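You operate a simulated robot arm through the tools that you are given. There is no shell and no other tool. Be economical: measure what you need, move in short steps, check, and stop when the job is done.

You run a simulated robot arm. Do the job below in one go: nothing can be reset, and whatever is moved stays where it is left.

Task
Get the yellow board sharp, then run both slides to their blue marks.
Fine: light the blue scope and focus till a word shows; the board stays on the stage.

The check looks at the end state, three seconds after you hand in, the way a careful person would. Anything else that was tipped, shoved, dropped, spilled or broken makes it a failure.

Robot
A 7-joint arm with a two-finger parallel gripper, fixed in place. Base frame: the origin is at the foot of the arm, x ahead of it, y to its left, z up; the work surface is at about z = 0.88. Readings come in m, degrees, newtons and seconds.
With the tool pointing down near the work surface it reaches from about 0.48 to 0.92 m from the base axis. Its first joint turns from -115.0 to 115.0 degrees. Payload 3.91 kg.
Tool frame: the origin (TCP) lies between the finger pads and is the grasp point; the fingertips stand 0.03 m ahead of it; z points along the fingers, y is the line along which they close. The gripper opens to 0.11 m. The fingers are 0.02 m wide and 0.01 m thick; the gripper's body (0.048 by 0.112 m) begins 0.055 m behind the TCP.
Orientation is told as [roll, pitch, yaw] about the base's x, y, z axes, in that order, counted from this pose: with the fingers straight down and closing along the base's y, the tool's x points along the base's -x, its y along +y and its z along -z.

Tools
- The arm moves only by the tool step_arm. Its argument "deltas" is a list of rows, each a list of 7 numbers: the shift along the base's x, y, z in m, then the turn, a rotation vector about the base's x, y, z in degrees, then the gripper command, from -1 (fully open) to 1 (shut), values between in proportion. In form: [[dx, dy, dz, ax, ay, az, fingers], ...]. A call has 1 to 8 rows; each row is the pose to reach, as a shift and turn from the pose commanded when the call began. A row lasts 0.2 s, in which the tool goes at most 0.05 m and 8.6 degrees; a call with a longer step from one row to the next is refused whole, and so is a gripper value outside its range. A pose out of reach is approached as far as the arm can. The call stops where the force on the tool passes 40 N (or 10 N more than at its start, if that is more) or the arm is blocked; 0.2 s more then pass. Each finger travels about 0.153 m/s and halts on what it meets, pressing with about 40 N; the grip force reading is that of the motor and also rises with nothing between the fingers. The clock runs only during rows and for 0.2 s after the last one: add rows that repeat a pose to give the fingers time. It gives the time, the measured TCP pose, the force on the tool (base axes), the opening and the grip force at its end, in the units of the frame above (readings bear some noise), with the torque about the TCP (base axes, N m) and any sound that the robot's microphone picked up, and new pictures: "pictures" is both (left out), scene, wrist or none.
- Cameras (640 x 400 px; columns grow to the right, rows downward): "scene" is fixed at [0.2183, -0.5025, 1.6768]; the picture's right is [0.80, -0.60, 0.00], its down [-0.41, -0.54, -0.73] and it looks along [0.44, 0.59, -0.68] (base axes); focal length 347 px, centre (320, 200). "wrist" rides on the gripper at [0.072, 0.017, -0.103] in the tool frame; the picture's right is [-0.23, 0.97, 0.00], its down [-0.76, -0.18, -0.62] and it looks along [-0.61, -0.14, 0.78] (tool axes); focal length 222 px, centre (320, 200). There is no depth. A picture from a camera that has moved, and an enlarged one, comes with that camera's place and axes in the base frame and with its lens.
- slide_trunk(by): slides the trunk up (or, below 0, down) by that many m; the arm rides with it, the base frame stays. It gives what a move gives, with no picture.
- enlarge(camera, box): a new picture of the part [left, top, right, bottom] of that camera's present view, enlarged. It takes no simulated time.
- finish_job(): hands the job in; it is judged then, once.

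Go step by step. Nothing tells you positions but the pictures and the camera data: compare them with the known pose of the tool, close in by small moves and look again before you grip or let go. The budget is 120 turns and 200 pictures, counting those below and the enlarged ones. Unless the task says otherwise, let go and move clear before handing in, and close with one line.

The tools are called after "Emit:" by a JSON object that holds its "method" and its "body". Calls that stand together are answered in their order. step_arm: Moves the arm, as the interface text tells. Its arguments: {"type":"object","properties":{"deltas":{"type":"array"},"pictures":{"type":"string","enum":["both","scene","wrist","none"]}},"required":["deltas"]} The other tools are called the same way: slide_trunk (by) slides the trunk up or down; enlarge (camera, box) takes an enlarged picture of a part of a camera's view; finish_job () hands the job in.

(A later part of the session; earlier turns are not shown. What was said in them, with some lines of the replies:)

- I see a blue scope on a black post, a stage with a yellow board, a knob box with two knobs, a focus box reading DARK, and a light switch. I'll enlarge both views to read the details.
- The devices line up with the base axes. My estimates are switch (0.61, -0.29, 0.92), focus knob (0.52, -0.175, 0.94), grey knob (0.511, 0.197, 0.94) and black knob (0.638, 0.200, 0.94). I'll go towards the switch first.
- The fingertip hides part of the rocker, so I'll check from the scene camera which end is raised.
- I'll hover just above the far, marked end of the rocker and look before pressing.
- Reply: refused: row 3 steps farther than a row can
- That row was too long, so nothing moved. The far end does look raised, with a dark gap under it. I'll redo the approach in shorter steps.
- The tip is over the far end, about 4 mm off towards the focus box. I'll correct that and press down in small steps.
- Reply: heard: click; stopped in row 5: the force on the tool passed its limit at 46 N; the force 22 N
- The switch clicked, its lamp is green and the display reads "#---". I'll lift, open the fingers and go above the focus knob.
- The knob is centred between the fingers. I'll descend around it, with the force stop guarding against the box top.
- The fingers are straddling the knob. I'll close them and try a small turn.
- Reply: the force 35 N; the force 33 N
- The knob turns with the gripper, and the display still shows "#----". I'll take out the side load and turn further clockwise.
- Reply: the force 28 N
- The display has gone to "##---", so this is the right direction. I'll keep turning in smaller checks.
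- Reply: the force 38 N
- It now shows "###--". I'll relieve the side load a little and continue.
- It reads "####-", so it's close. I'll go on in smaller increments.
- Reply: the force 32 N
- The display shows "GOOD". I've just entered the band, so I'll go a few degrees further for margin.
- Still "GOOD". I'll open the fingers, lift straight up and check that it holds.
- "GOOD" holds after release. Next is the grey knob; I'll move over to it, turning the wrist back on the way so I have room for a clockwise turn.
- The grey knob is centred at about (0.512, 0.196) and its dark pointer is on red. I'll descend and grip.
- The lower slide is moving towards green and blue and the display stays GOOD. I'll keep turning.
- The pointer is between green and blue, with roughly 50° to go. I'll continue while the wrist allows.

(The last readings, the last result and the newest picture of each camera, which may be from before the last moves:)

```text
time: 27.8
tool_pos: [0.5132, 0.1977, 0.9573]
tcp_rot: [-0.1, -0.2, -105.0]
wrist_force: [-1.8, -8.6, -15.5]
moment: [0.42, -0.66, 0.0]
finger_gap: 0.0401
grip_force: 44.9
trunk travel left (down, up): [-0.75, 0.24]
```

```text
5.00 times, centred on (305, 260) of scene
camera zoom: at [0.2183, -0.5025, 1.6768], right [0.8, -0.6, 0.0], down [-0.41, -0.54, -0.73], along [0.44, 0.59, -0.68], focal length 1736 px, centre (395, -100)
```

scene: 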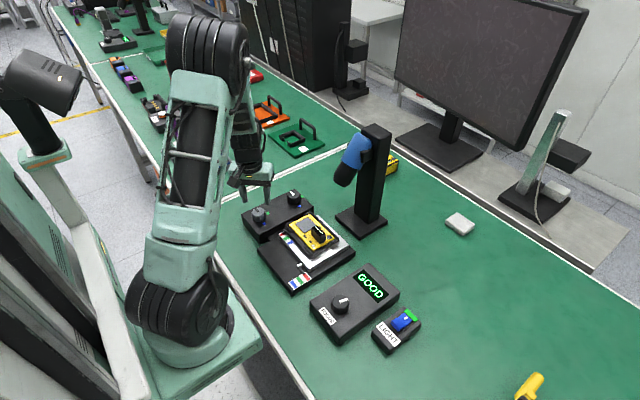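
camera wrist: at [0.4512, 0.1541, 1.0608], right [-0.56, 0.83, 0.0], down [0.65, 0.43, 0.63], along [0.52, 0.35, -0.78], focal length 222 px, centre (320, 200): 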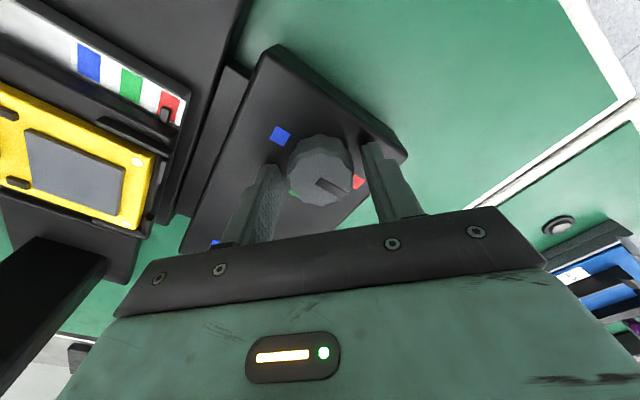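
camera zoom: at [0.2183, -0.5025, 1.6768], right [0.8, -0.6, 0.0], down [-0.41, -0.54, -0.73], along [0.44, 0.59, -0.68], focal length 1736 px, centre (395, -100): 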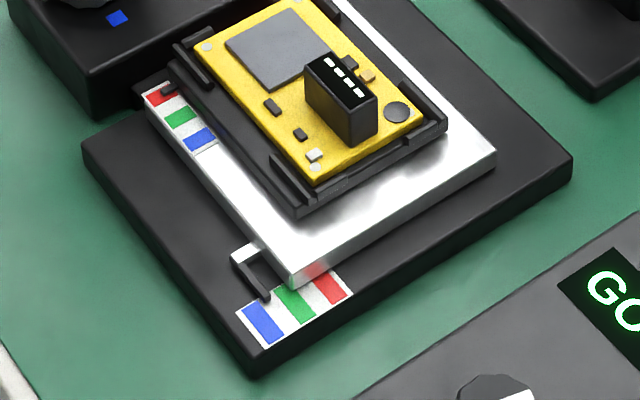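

Getting near. I'll release here, wind the wrist back and regrip so I have room for the remaining turn.

Emit:
{"method": "step_arm", "body": {"deltas": [[0, 0, 0, 0, 0, 0, 0.3], [0, 0, 0, 0, 0, 0, 0], [0, 0, 0, 0, 0, 0, 0], [0, 0, 0.02, 0, 0, 0, 0], [0, 0, 0.04, 0, 0, 8, 0]], "pictures": "wrist"}}

Emit:
{"method": "step_arm", "body": {"deltas": [[0, 0, 0, 0, 0, 8, 0], [0, 0, 0, 0, 0, 16, 0], [0, 0, 0, 0, 0, 24, 0], [0, 0, 0, 0, 0, 32, 0], [0, 0, 0, 0, 0, 40, 0], [0, 0, 0, 0, 0, 48, 0], [0, 0, 0, 0, 0, 56, 0], [0, 0, 0, 0, 0, 64, 0]], "pictures": "wrist"}}

Emit:
{"method": "enlarge", "body": {"camera": "scene", "box": [230, 170, 350, 270]}}

```text
time: 29.0
tool_pos: [0.5115, 0.197, 0.9978]
tcp_rot: [-0.1, -0.2, -96.9]
wrist_force: [0.4, 0.0, -0.1]
moment: [0.0, 0.0, 0.0]
finger_gap: 0.055
grip_force: 0.1
trunk travel left (down, up): [-0.75, 0.24]
camera wrist: at [0.5384, 0.2678, 1.1013], right [0.94, -0.34, 0.0], down [-0.27, -0.73, 0.63], along [-0.22, -0.59, -0.78], focal length 222 px, centre (320, 200)
```

wrist: 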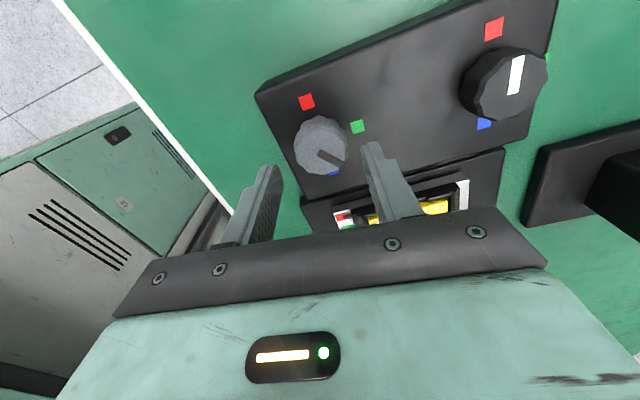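

```text
time: 30.8
tool_pos: [0.5127, 0.1966, 0.9966]
tcp_rot: [-0.2, -0.4, -32.7]
wrist_force: [-0.6, -0.9, -0.6]
moment: [0.0, -0.02, -0.02]
finger_gap: 0.0551
grip_force: 0.1
trunk travel left (down, up): [-0.75, 0.24]
camera wrist: at [0.4609, 0.2513, 1.1012], right [0.72, 0.7, 0.0], down [0.54, -0.56, 0.63], along [0.44, -0.45, -0.78], focal length 222 px, centre (320, 200)
```

wrist: 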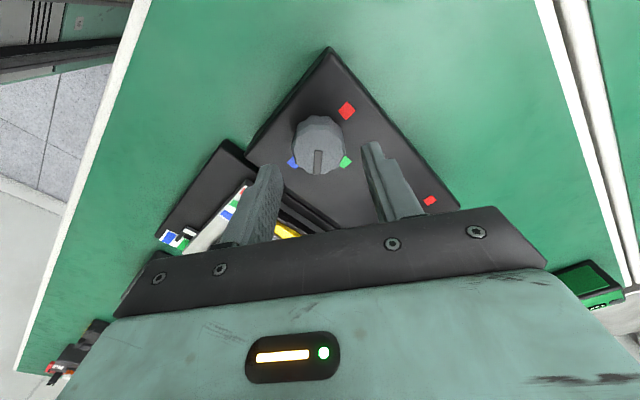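

```text
4.00 times, centred on (290, 220) of scene
camera zoom: at [0.2183, -0.5025, 1.6768], right [0.8, -0.6, 0.0], down [-0.41, -0.54, -0.73], along [0.44, 0.59, -0.68], focal length 1389 px, centre (440, 120)
```

zoom: 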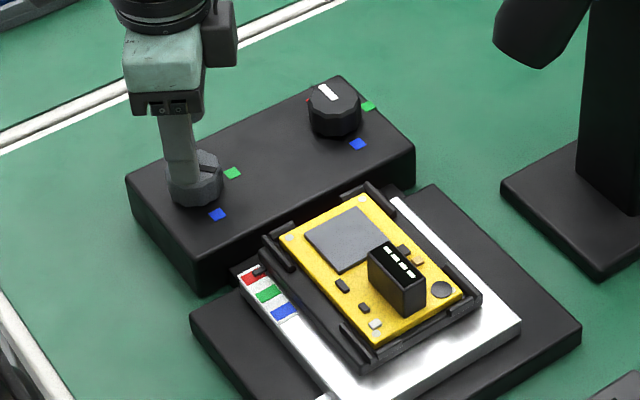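

The knob pointer is about 40° short of blue. I'll regrip and turn on.

Emit:
{"method": "step_arm", "body": {"deltas": [[0, 0, -0.02, 0, 0, 0, 0], [0, 0, -0.039, 0, 0, 0, 0], [0, 0, -0.039, 0, 0, 0, 0.5], [0, 0, -0.039, 0, 0, 0, 1], [0, 0, -0.039, 0, 0, 0, 1]], "pictures": "none"}}

Emit:
{"method": "step_arm", "body": {"deltas": [[0, 0, 0, 0, 0, -8, 1], [0, 0, 0, 0, 0, -16, 1], [0, 0, 0, 0, 0, -24, 1], [0, 0, 0, 0, 0, -32, 1], [0, 0, 0, 0, 0, -32, 1]], "pictures": "none"}}

Emit:
{"method": "enlarge", "body": {"camera": "scene", "box": [270, 220, 340, 300]}}

```text
time: 32.0
tool_pos: [0.5109, 0.1945, 0.9576]
tcp_rot: [-0.3, -0.2, -33.0]
wrist_force: [-8.0, -12.6, 2.5]
moment: [0.56, 0.37, 0.0]
finger_gap: 0.0394
grip_force: 44.9
trunk travel left (down, up): [-0.75, 0.24]
```

```text
time: 33.2
tool_pos: [0.5116, 0.1955, 0.9592]
tcp_rot: [-0.2, -0.3, -65.3]
wrist_force: [-15.5, -12.0, -1.5]
moment: [0.6, -0.15, -0.02]
finger_gap: 0.0395
grip_force: 44.9
trunk travel left (down, up): [-0.75, 0.24]
```

```text
5.00 times, centred on (305, 260) of scene
camera zoom: at [0.2183, -0.5025, 1.6768], right [0.8, -0.6, 0.0], down [-0.41, -0.54, -0.73], along [0.44, 0.59, -0.68], focal length 1736 px, centre (395, -100)
```

zoom: 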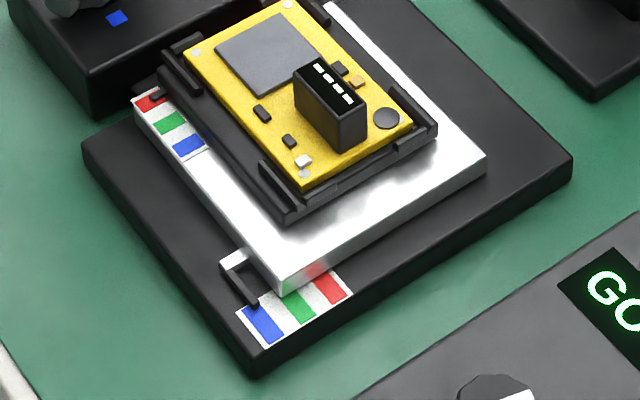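

Emit:
{"method": "enlarge", "body": {"camera": "scene", "box": [308, 264, 344, 294]}}

Emit:
{"method": "enlarge", "body": {"camera": "scene", "box": [310, 266, 334, 290]}}

```text
13.33 times, centred on (326, 279) of scene
camera zoom: at [0.2183, -0.5025, 1.6768], right [0.8, -0.6, 0.0], down [-0.41, -0.54, -0.73], along [0.44, 0.59, -0.68], focal length 4629 px, centre (240, -853)
```

zoom: 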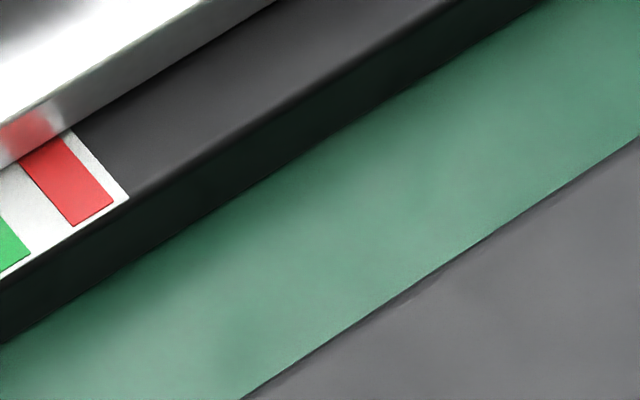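

```text
16.00 times, centred on (322, 278) of scene
camera zoom: at [0.2183, -0.5025, 1.6768], right [0.8, -0.6, 0.0], down [-0.41, -0.54, -0.73], along [0.44, 0.59, -0.68], focal length 5554 px, centre (288, -1048)
```

zoom: 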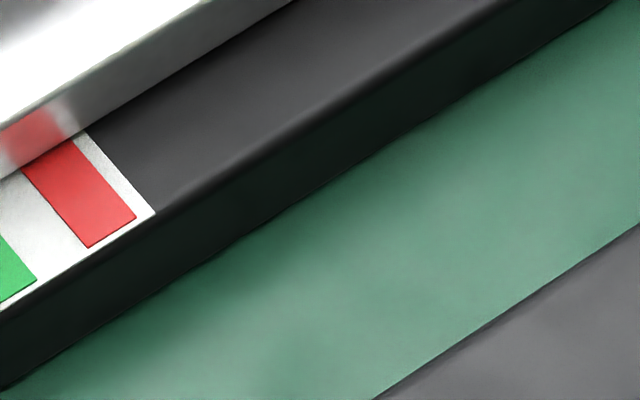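

Emit:
{"method": "enlarge", "body": {"camera": "scene", "box": [278, 268, 310, 292]}}

```text
16.00 times, centred on (294, 280) of scene
camera zoom: at [0.2183, -0.5025, 1.6768], right [0.8, -0.6, 0.0], down [-0.41, -0.54, -0.73], along [0.44, 0.59, -0.68], focal length 5554 px, centre (736, -1080)
```

zoom: 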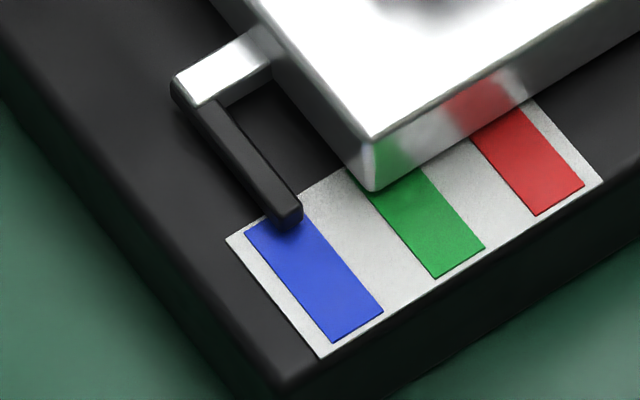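

The pointer is on the blue stripe, slightly towards the green side. I'll turn a little more to centre it.

Emit:
{"method": "step_arm", "body": {"deltas": [[0, 0, 0, 0, 0, -7, 1], [0, 0, 0, 0, 0, -7, 1]], "pictures": "none"}}

Emit:
{"method": "enlarge", "body": {"camera": "scene", "box": [278, 268, 310, 292]}}

```text
time: 33.8
tool_pos: [0.5128, 0.1959, 0.9581]
tcp_rot: [-0.3, -0.2, -71.9]
wrist_force: [-14.1, -12.2, -6.0]
moment: [0.33, -0.09, -0.01]
finger_gap: 0.0398
grip_force: 45.1
trunk travel left (down, up): [-0.75, 0.24]
```

```text
16.00 times, centred on (294, 280) of scene
camera zoom: at [0.2183, -0.5025, 1.6768], right [0.8, -0.6, 0.0], down [-0.41, -0.54, -0.73], along [0.44, 0.59, -0.68], focal length 5554 px, centre (736, -1080)
```

zoom: 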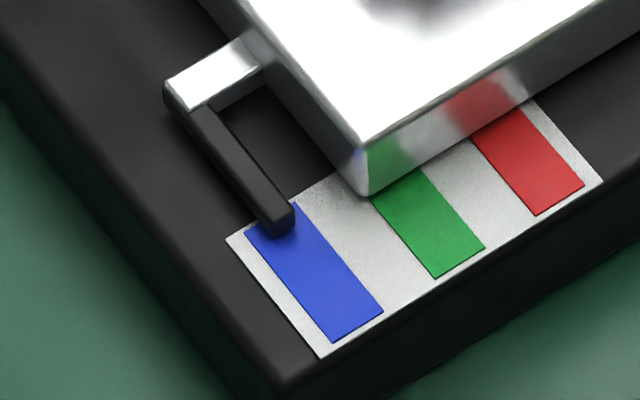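

That looks centred on blue. I'll release, lift and move towards the black knob, checking from the wrist camera.

Emit:
{"method": "step_arm", "body": {"deltas": [[0, 0, 0, 0, 0, 0, 0.3], [0, 0, 0, 0, 0, 0, 0], [0, 0, 0, 0, 0, 0, 0], [0, 0, 0.03, 0, 0, 0, 0], [0, 0, 0.06, 0, 0, 8, 0], [0.0, 0, 0.1, 0, 0, 16, 0], [0.0, 0, 0.14, 0, 0, 24, 0]], "pictures": "wrist"}}

Emit:
{"method": "enlarge", "body": {"camera": "scene", "box": [230, 170, 370, 300]}}

Emit:
{"method": "enlarge", "body": {"camera": "scene", "box": [278, 268, 310, 292]}}

```text
time: 35.4
tool_pos: [0.5122, 0.1945, 1.101]
tcp_rot: [-0.1, -0.4, -47.9]
wrist_force: [0.5, 0.8, 0.3]
moment: [-0.04, -0.02, -0.02]
finger_gap: 0.0551
grip_force: 0.0
trunk travel left (down, up): [-0.75, 0.24]
camera wrist: at [0.4774, 0.2612, 1.2038], right [0.87, 0.48, 0.0], down [0.38, -0.68, 0.63], along [0.3, -0.55, -0.78], focal length 222 px, centre (320, 200)
```

wrist: 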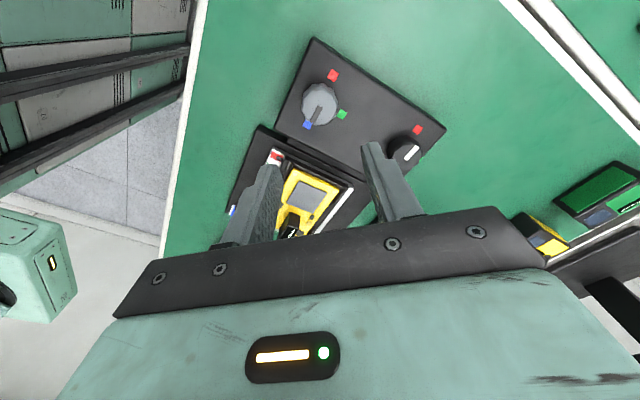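

```text
3.08 times, centred on (300, 235) of scene
camera zoom: at [0.2183, -0.5025, 1.6768], right [0.8, -0.6, 0.0], down [-0.41, -0.54, -0.73], along [0.44, 0.59, -0.68], focal length 1068 px, centre (382, 92)
```

zoom: 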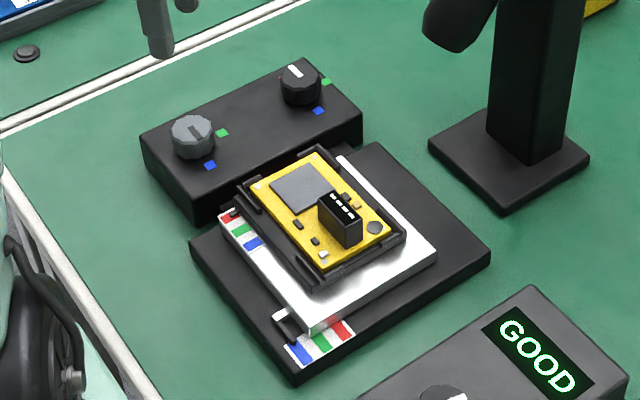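

```text
16.00 times, centred on (294, 280) of scene
camera zoom: at [0.2183, -0.5025, 1.6768], right [0.8, -0.6, 0.0], down [-0.41, -0.54, -0.73], along [0.44, 0.59, -0.68], focal length 5554 px, centre (736, -1080)
```

zoom: 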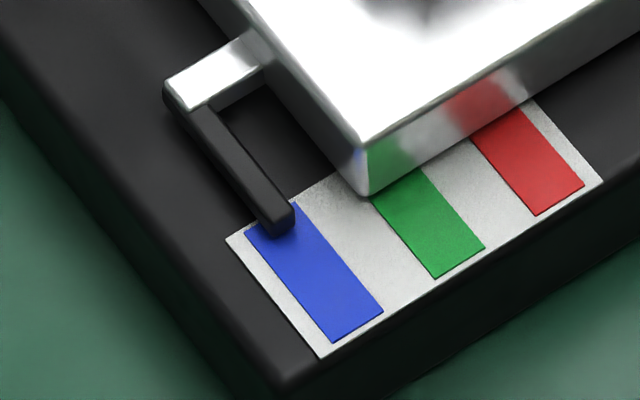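

The grey knob points at blue. Now I'll go over the black knob while winding the wrist back.

Emit:
{"method": "step_arm", "body": {"deltas": [[0.02, 0, 0, 0, 0, 8, 0], [0.04, 0.001, 0, 0, 0, 16, 0], [0.06, 0.002, 0, 0, 0, 24, 0], [0.08, 0.003, 0, 0, 0, 32, 0], [0.1, 0.004, 0, 0, 0, 40, 0], [0.12, 0.004, 0, 0, 0, 48, 0], [0.126, 0.004, 0, 0, 0, 56, 0], [0.126, 0.004, -0.03, 0, 0, 64, 0]], "pictures": "none"}}

Emit:
{"method": "step_arm", "body": {"deltas": [[0, 0, -0.03, 0, 0, 8, 0], [0, 0, -0.055, 0, 0, 16, 0], [0, 0, -0.055, 0, 0, 24, 0], [0, 0, -0.055, 0, 0, 32, 0]]}}

```text
time: 37.2
tool_pos: [0.6378, 0.1993, 1.0677]
tcp_rot: [-0.1, -0.3, 16.1]
wrist_force: [-0.2, -0.1, 1.0]
moment: [-0.02, -0.02, 0.01]
finger_gap: 0.0546
grip_force: 0.1
trunk travel left (down, up): [-0.75, 0.24]
```

```text
time: 38.2
tool_pos: [0.6371, 0.1999, 1.0128]
tcp_rot: [-0.1, -0.3, 48.0]
wrist_force: [0.4, 0.3, 0.6]
moment: [-0.02, -0.03, 0.03]
finger_gap: 0.055
grip_force: 0.0
trunk travel left (down, up): [-0.75, 0.24]
camera wrist: at [0.5771, 0.1574, 1.1169], right [-0.57, 0.82, 0.0], down [0.64, 0.45, 0.63], along [0.51, 0.36, -0.78], focal length 222 px, centre (320, 200)
```

scene: 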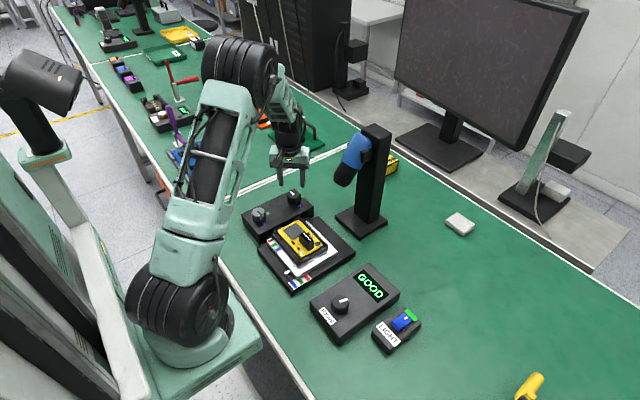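
wrist: 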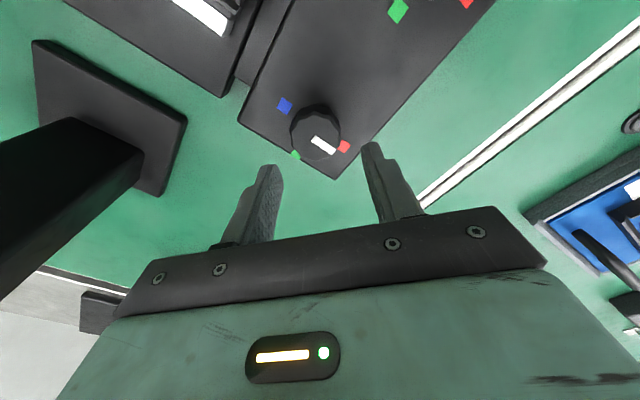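

The black knob is between the fingers. I'll descend, grip and turn clockwise.

Emit:
{"method": "step_arm", "body": {"deltas": [[0, -0.002, -0.03, 0, 0, 0, 0], [0, -0.002, -0.05, 0, 0, 0, 0], [0, -0.002, -0.056, 0, 0, 0, 0], [0, -0.002, -0.056, 0, 0, 0, 0.5], [0, -0.002, -0.056, 0, 0, 0, 1], [0, -0.002, -0.056, 0, 0, 0, 1]], "pictures": "wrist"}}

Emit:
{"method": "step_arm", "body": {"deltas": [[0, 0, 0, 0, 0, -8, 1], [0, 0, 0, 0, 0, -16, 1], [0, 0, 0, 0, 0, -24, 1], [0, 0, 0, 0, 0, -24, 1]], "pictures": "none"}}

Emit:
{"method": "enlarge", "body": {"camera": "scene", "box": [230, 170, 370, 300]}}

```text
time: 39.6
tool_pos: [0.6405, 0.1976, 0.9585]
tcp_rot: [-0.1, -0.3, 48.0]
wrist_force: [0.8, 0.0, 4.1]
moment: [0.2, 0.66, 0.03]
finger_gap: 0.0412
grip_force: 45.6
trunk travel left (down, up): [-0.75, 0.24]
camera wrist: at [0.579, 0.155, 1.0612], right [-0.57, 0.82, 0.0], down [0.64, 0.45, 0.63], along [0.52, 0.36, -0.78], focal length 222 px, centre (320, 200)
```

wrist: 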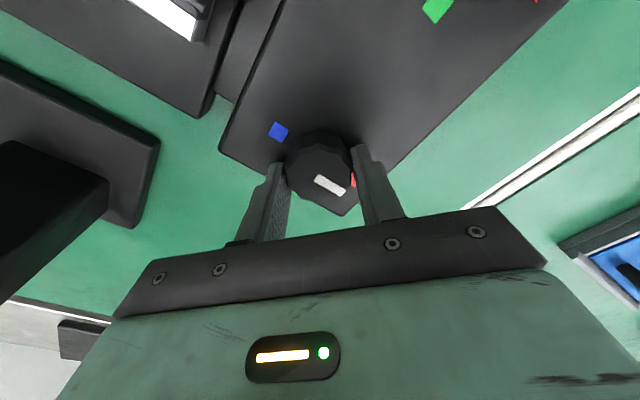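

```text
time: 40.6
tool_pos: [0.6403, 0.1958, 0.9568]
tcp_rot: [-0.3, -0.4, 23.8]
wrist_force: [12.8, -9.4, 4.6]
moment: [0.02, 0.2, 0.01]
finger_gap: 0.0412
grip_force: 45.5
trunk travel left (down, up): [-0.75, 0.24]
```

```text
3.08 times, centred on (300, 235) of scene
camera zoom: at [0.2183, -0.5025, 1.6768], right [0.8, -0.6, 0.0], down [-0.41, -0.54, -0.73], along [0.44, 0.59, -0.68], focal length 1068 px, centre (382, 92)
```

zoom: 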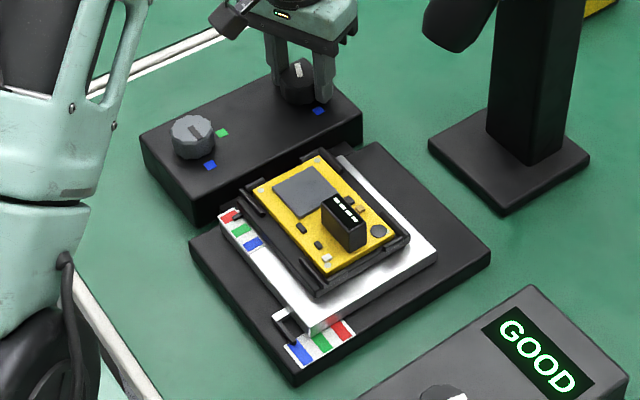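

The board carrier is moving towards its blue mark and the display is still GOOD. Continuing.

Emit:
{"method": "step_arm", "body": {"deltas": [[0.001, -0.001, 0, 0, 0, -8, 1], [0.001, -0.001, 0, 0, 0, -16, 1], [0.001, -0.001, 0, 0, 0, -24, 1], [0.001, -0.001, 0, 0, 0, -32, 1], [0.001, -0.001, 0, 0, 0, -40, 1], [0.001, -0.001, 0, 0, 0, -48, 1], [0.001, -0.001, 0, 0, 0, -48, 1]], "pictures": "none"}}

Emit:
{"method": "enlarge", "body": {"camera": "scene", "box": [230, 170, 370, 300]}}

Emit:
{"method": "step_arm", "body": {"deltas": [[0, 0, 0, 0, 0, -8, 1], [0, 0, 0, 0, 0, -16, 1], [0, 0, 0, 0, 0, -24, 1], [0, 0, 0, 0, 0, -32, 1], [0, 0, 0, 0, 0, -40, 1], [0, 0, 0, 0, 0, -48, 1], [0, 0, 0, 0, 0, -48, 1]], "pictures": "none"}}

Emit:
{"method": "enlarge", "body": {"camera": "scene", "box": [230, 170, 370, 300]}}

```text
time: 42.2
tool_pos: [0.6414, 0.1943, 0.9574]
tcp_rot: [-0.1, -0.3, -24.2]
wrist_force: [13.7, -26.4, 6.2]
moment: [0.25, -0.68, 0.06]
finger_gap: 0.0414
grip_force: 45.0
trunk travel left (down, up): [-0.75, 0.24]
```

```text
3.08 times, centred on (300, 235) of scene
camera zoom: at [0.2183, -0.5025, 1.6768], right [0.8, -0.6, 0.0], down [-0.41, -0.54, -0.73], along [0.44, 0.59, -0.68], focal length 1068 px, centre (382, 92)
```

zoom: 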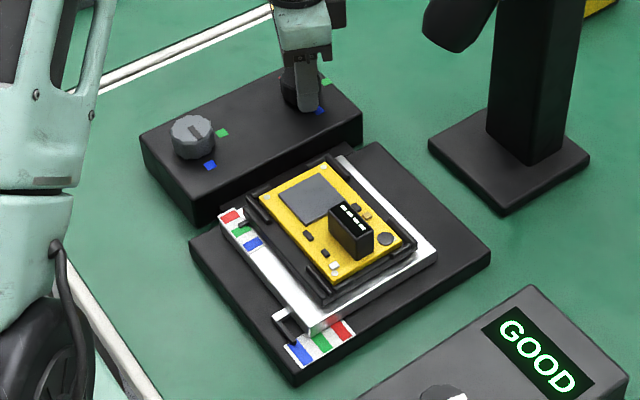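

```text
time: 43.4
tool_pos: [0.6401, 0.193, 0.9575]
tcp_rot: [-0.3, -0.6, -61.5]
wrist_force: [-5.3, -12.8, 9.5]
moment: [-0.01, -0.35, 0.01]
finger_gap: 0.0417
grip_force: 44.7
trunk travel left (down, up): [-0.75, 0.24]
stopped in row 5: the force on the tool passed its limit at 42 N (the readings are from after the stop); the commanded pose is now the measured one
```

```text
3.08 times, centred on (300, 235) of scene
camera zoom: at [0.2183, -0.5025, 1.6768], right [0.8, -0.6, 0.0], down [-0.41, -0.54, -0.73], along [0.44, 0.59, -0.68], focal length 1068 px, centre (382, 92)
```

zoom: 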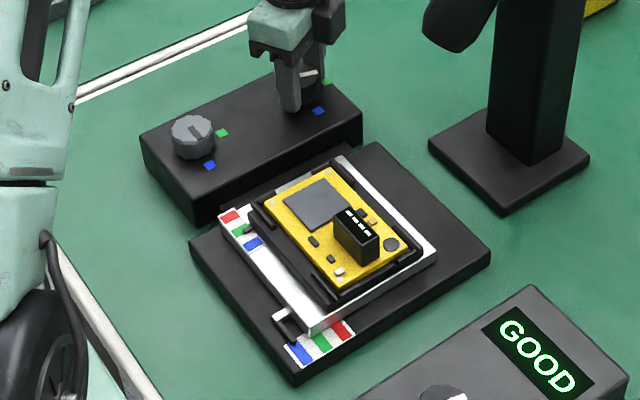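

The side load tripped the limit because the grip is a bit off centre. I'll release, wind the wrist back and regrip better centred.

Emit:
{"method": "step_arm", "body": {"deltas": [[0, 0, 0, 0, 0, 0, 0.3], [0, 0, 0, 0, 0, 0, 0], [0, 0, 0, 0, 0, 0, 0], [0, 0, 0.02, 0, 0, 0, 0], [0, 0, 0.04, 0, 0, 8, 0], [0, 0, 0.04, 0, 0, 16, 0], [0, 0, 0.04, 0, 0, 24, 0], [0, 0, 0.04, 0, 0, 32, 0]], "pictures": "none"}}

Emit:
{"method": "step_arm", "body": {"deltas": [[0, 0, 0, 0, 0, 8, 0], [0, 0, 0, 0, 0, 16, 0], [0, 0, 0, 0, 0, 24, 0], [0, 0, 0, 0, 0, 32, 0]], "pictures": "wrist"}}

Emit:
{"method": "enlarge", "body": {"camera": "wrist", "box": [240, 60, 400, 200]}}

```text
time: 45.2
tool_pos: [0.6404, 0.1946, 0.996]
tcp_rot: [-0.3, -0.5, -29.1]
wrist_force: [0.5, 1.0, 0.5]
moment: [0.01, -0.04, -0.05]
finger_gap: 0.0552
grip_force: 0.1
trunk travel left (down, up): [-0.75, 0.24]
```

```text
time: 46.2
tool_pos: [0.6401, 0.1943, 0.9969]
tcp_rot: [-0.3, -0.5, 2.8]
wrist_force: [0.2, -1.0, -0.2]
moment: [-0.01, 0.01, 0.01]
finger_gap: 0.0552
grip_force: 0.1
trunk travel left (down, up): [-0.75, 0.24]
camera wrist: at [0.566, 0.2095, 1.1002], right [0.18, 0.98, 0.0], down [0.76, -0.14, 0.63], along [0.62, -0.12, -0.78], focal length 222 px, centre (320, 200)
```

wrist: 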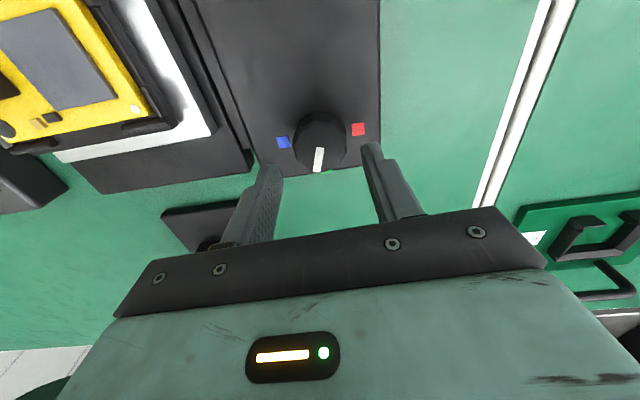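

```text
2.86 times, centred on (320, 130) of wrist
camera zoom: at [0.566, 0.2095, 1.1002], right [0.18, 0.98, 0.0], down [0.76, -0.14, 0.63], along [0.62, -0.12, -0.78], focal length 635 px, centre (320, 400)
```

zoom: 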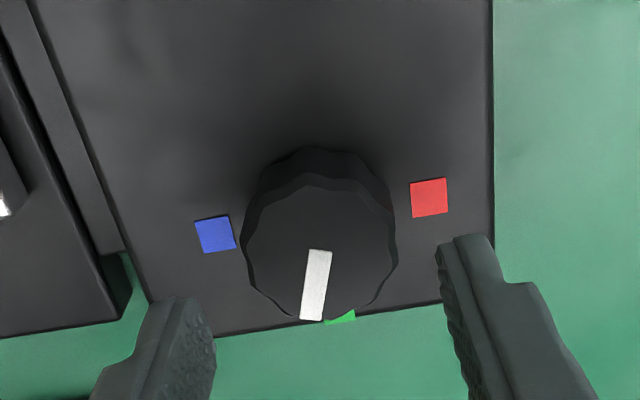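

The knob is just past green, centred at about (0.640, 0.194), right under the tool. I'll regrip here and turn on.

Emit:
{"method": "step_arm", "body": {"deltas": [[0, 0, -0.02, 0, 0, 0, 0], [0, 0, -0.04, 0, 0, 0, 0], [0, 0, -0.04, 0, 0, 0, 0.5], [0, 0, -0.04, 0, 0, 0, 1], [0, 0, -0.04, 0, 0, 0, 1]], "pictures": "none"}}

Emit:
{"method": "step_arm", "body": {"deltas": [[0, 0, 0, 0, 0, -8, 1], [0, 0, 0, 0, 0, -16, 1], [0, 0, 0, 0, 0, -24, 1], [0, 0, 0, 0, 0, -32, 1], [0, 0, 0, 0, 0, -40, 1], [0, 0, 0, 0, 0, -40, 1]], "pictures": "none"}}

Emit:
{"method": "enlarge", "body": {"camera": "scene", "box": [270, 205, 310, 235]}}

```text
time: 47.4
tool_pos: [0.6387, 0.1954, 0.9567]
tcp_rot: [-0.3, -0.7, 2.7]
wrist_force: [-2.0, 5.9, 4.5]
moment: [0.86, 0.52, 0.0]
finger_gap: 0.0406
grip_force: 45.1
trunk travel left (down, up): [-0.75, 0.24]
```

```text
time: 48.8
tool_pos: [0.6398, 0.1934, 0.9564]
tcp_rot: [-0.4, -0.7, -37.4]
wrist_force: [-6.6, -0.4, 15.4]
moment: [0.39, -0.11, 0.0]
finger_gap: 0.04
grip_force: 44.9
trunk travel left (down, up): [-0.75, 0.24]
```

```text
13.33 times, centred on (290, 220) of scene
camera zoom: at [0.2183, -0.5025, 1.6768], right [0.8, -0.6, 0.0], down [-0.41, -0.54, -0.73], along [0.44, 0.59, -0.68], focal length 4629 px, centre (720, -67)
```

zoom: 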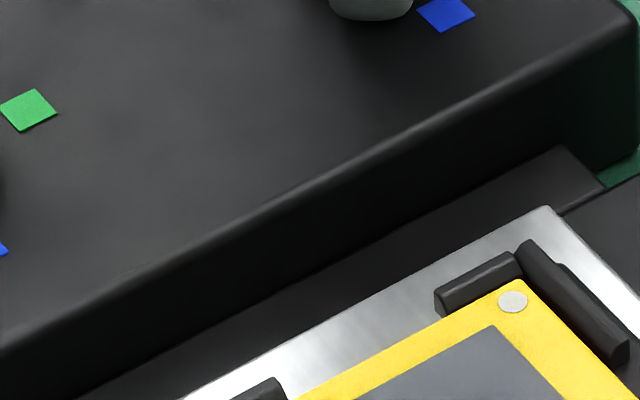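

Forces are low now. I'll zoom on the upper slide's scale.

Emit:
{"method": "enlarge", "body": {"camera": "scene", "box": [262, 232, 302, 262]}}

```text
13.33 times, centred on (282, 247) of scene
camera zoom: at [0.2183, -0.5025, 1.6768], right [0.8, -0.6, 0.0], down [-0.41, -0.54, -0.73], along [0.44, 0.59, -0.68], focal length 4629 px, centre (827, -427)
```

zoom: 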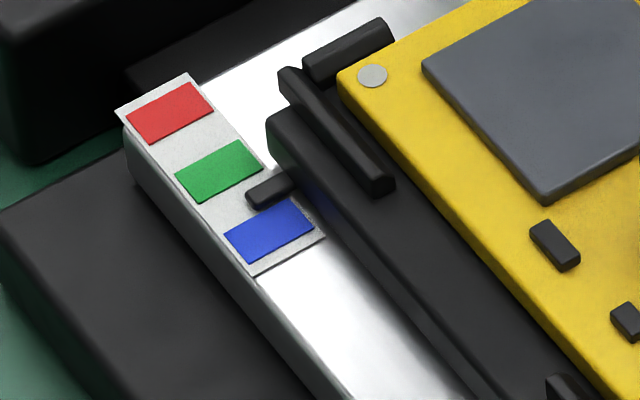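

Emit:
{"method": "step_arm", "body": {"deltas": [[0, 0, 0, 0, 0, -8, 1], [0, 0, 0, 0, 0, -16, 1], [0, 0, 0, 0, 0, -24, 1], [0, 0, 0, 0, 0, -32, 1], [0, 0, 0, 0, 0, -32, 1]], "pictures": "none"}}

Emit:
{"method": "enlarge", "body": {"camera": "scene", "box": [262, 232, 302, 262]}}

```text
time: 50.0
tool_pos: [0.6394, 0.1923, 0.9563]
tcp_rot: [-0.4, -0.6, -69.5]
wrist_force: [-11.8, -8.6, 18.5]
moment: [0.39, -0.34, 0.07]
finger_gap: 0.0399
grip_force: 44.9
trunk travel left (down, up): [-0.75, 0.24]
```

```text
13.33 times, centred on (282, 247) of scene
camera zoom: at [0.2183, -0.5025, 1.6768], right [0.8, -0.6, 0.0], down [-0.41, -0.54, -0.73], along [0.44, 0.59, -0.68], focal length 4629 px, centre (827, -427)
```

zoom: 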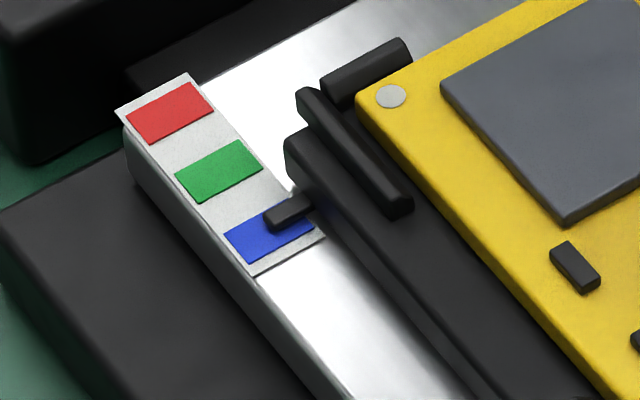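

The pointer is on blue, just short of the centre. One more small nudge.

Emit:
{"method": "step_arm", "body": {"deltas": [[0, 0, 0, 0, 0, -7, 1], [0, 0, 0, 0, 0, -7, 1]], "pictures": "none"}}

Emit:
{"method": "enlarge", "body": {"camera": "scene", "box": [262, 232, 302, 262]}}

```text
time: 50.6
tool_pos: [0.6388, 0.1938, 0.9571]
tcp_rot: [-0.4, -0.6, -76.4]
wrist_force: [-11.0, -13.8, 13.6]
moment: [-0.17, -0.68, 1.05]
finger_gap: 0.0398
grip_force: 45.0
trunk travel left (down, up): [-0.75, 0.24]
```

```text
13.33 times, centred on (282, 247) of scene
camera zoom: at [0.2183, -0.5025, 1.6768], right [0.8, -0.6, 0.0], down [-0.41, -0.54, -0.73], along [0.44, 0.59, -0.68], focal length 4629 px, centre (827, -427)
```

zoom: 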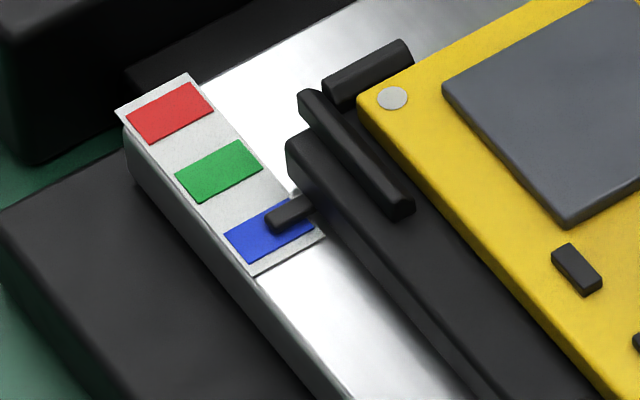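

The torque jumped, so the knob has reached its end stop with the pointer on blue. I'll release, lift clear and check everything.

Emit:
{"method": "step_arm", "body": {"deltas": [[0, 0, 0, 0, 0, 1, 1], [0, 0, 0, 0, 0, 1, 0.3], [0, 0, 0, 0, 0, 1, 0], [0, 0, 0, 0, 0, 1, 0], [0, 0, 0.03, 0, 0, 1, 0], [0, 0, 0.07, 0, 0, 1, 0], [-0.03, 0, 0.11, 0, 0, 4, 0], [-0.06, 0, 0.15, 0, 0, 12, 0]]}}

Emit:
{"method": "enlarge", "body": {"camera": "scene", "box": [262, 232, 302, 262]}}

Emit:
{"method": "enlarge", "body": {"camera": "scene", "box": [240, 170, 400, 310]}}

Emit:
{"method": "enlarge", "body": {"camera": "wrist", "box": [220, 40, 460, 220]}}

```text
time: 52.4
tool_pos: [0.5821, 0.1931, 1.1055]
tcp_rot: [-0.4, -0.6, -64.4]
wrist_force: [0.1, 0.6, 0.0]
moment: [0.0, 0.03, 0.0]
finger_gap: 0.055
grip_force: 0.0
trunk travel left (down, up): [-0.75, 0.24]
camera wrist: at [0.5671, 0.2676, 1.2089], right [0.98, 0.22, -0.01], down [0.17, -0.76, 0.63], along [0.13, -0.62, -0.77], focal length 222 px, centre (320, 200)
```

scene: 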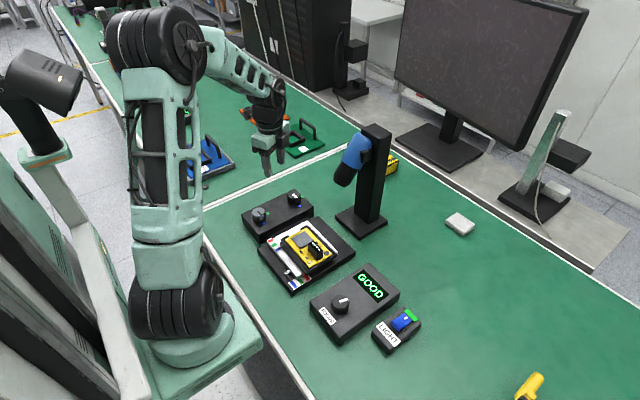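
wrist: 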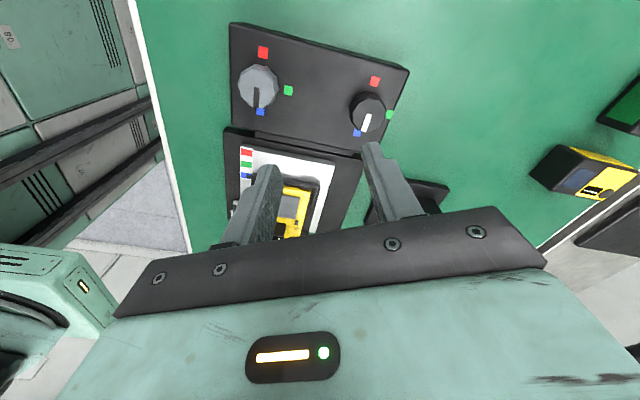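

```text
13.33 times, centred on (282, 247) of scene
camera zoom: at [0.2183, -0.5025, 1.6768], right [0.8, -0.6, 0.0], down [-0.41, -0.54, -0.73], along [0.44, 0.59, -0.68], focal length 4629 px, centre (827, -427)
```

zoom: 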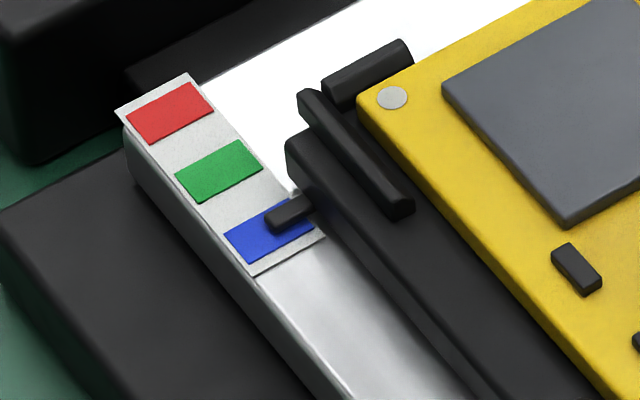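

```text
2.86 times, centred on (320, 240) of scene
camera zoom: at [0.2183, -0.5025, 1.6768], right [0.8, -0.6, 0.0], down [-0.41, -0.54, -0.73], along [0.44, 0.59, -0.68], focal length 992 px, centre (320, 86)
```

zoom: 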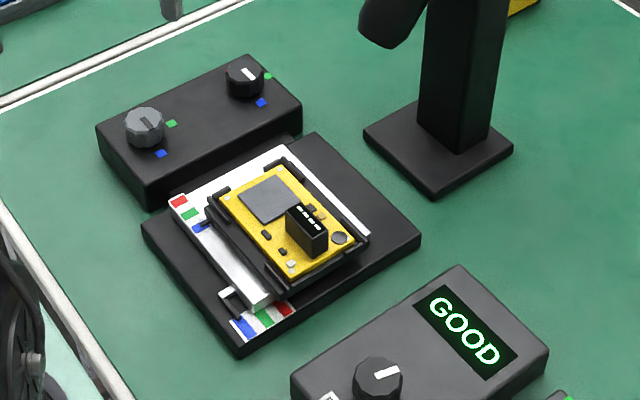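

```text
2.22 times, centred on (340, 130) of wrist
camera zoom: at [0.5671, 0.2676, 1.2089], right [0.98, 0.22, -0.01], down [0.17, -0.76, 0.63], along [0.13, -0.62, -0.77], focal length 494 px, centre (276, 356)
```

zoom: 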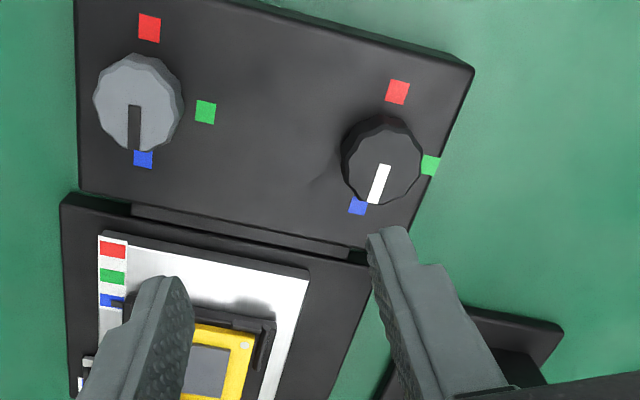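

Both knobs point at blue and the display reads GOOD. I'll shift slightly for one unobstructed wrist look at both slide pointers.

Emit:
{"method": "step_arm", "body": {"deltas": [[-0.03, 0.02, 0.03, 0, 0, 0, -0.3], [-0.06, 0.02, 0.03, 0, 0, 0, -1], [-0.06, 0.02, 0.03, 0, 0, 0, -1]], "pictures": "wrist"}}

Emit:
{"method": "enlarge", "body": {"camera": "wrist", "box": [240, 110, 360, 220]}}

```text
time: 53.2
tool_pos: [0.5208, 0.2141, 1.1394]
tcp_rot: [-0.3, -0.5, -64.3]
wrist_force: [0.5, 0.0, 0.3]
moment: [-0.03, 0.03, 0.01]
finger_gap: 0.11
grip_force: 0.0
trunk travel left (down, up): [-0.75, 0.24]
camera wrist: at [0.5059, 0.2881, 1.2418], right [0.98, 0.22, 0.0], down [0.17, -0.76, 0.63], along [0.13, -0.62, -0.78], focal length 222 px, centre (320, 200)
```

wrist: 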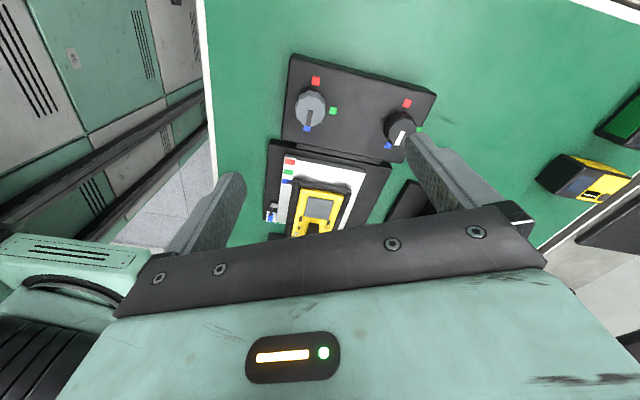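

```text
3.64 times, centred on (300, 165) of wrist
camera zoom: at [0.5059, 0.2881, 1.2418], right [0.98, 0.22, 0.0], down [0.17, -0.76, 0.63], along [0.13, -0.62, -0.78], focal length 808 px, centre (393, 327)
```

zoom: 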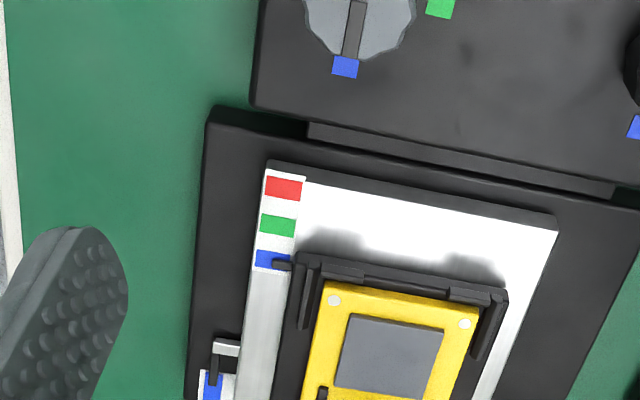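

Seen from both sides, each slide pointer sits on its blue mark. The light is on, the display reads GOOD, the board is on the stage and the arm is clear, so I'm handing in.

Emit:
{"method": "finish_job", "body": {}}

```text
The job is handed in.
```

The scope is lit, the yellow board is in focus (the display reads GOOD) and still on the stage, and both slides are on their blue marks.
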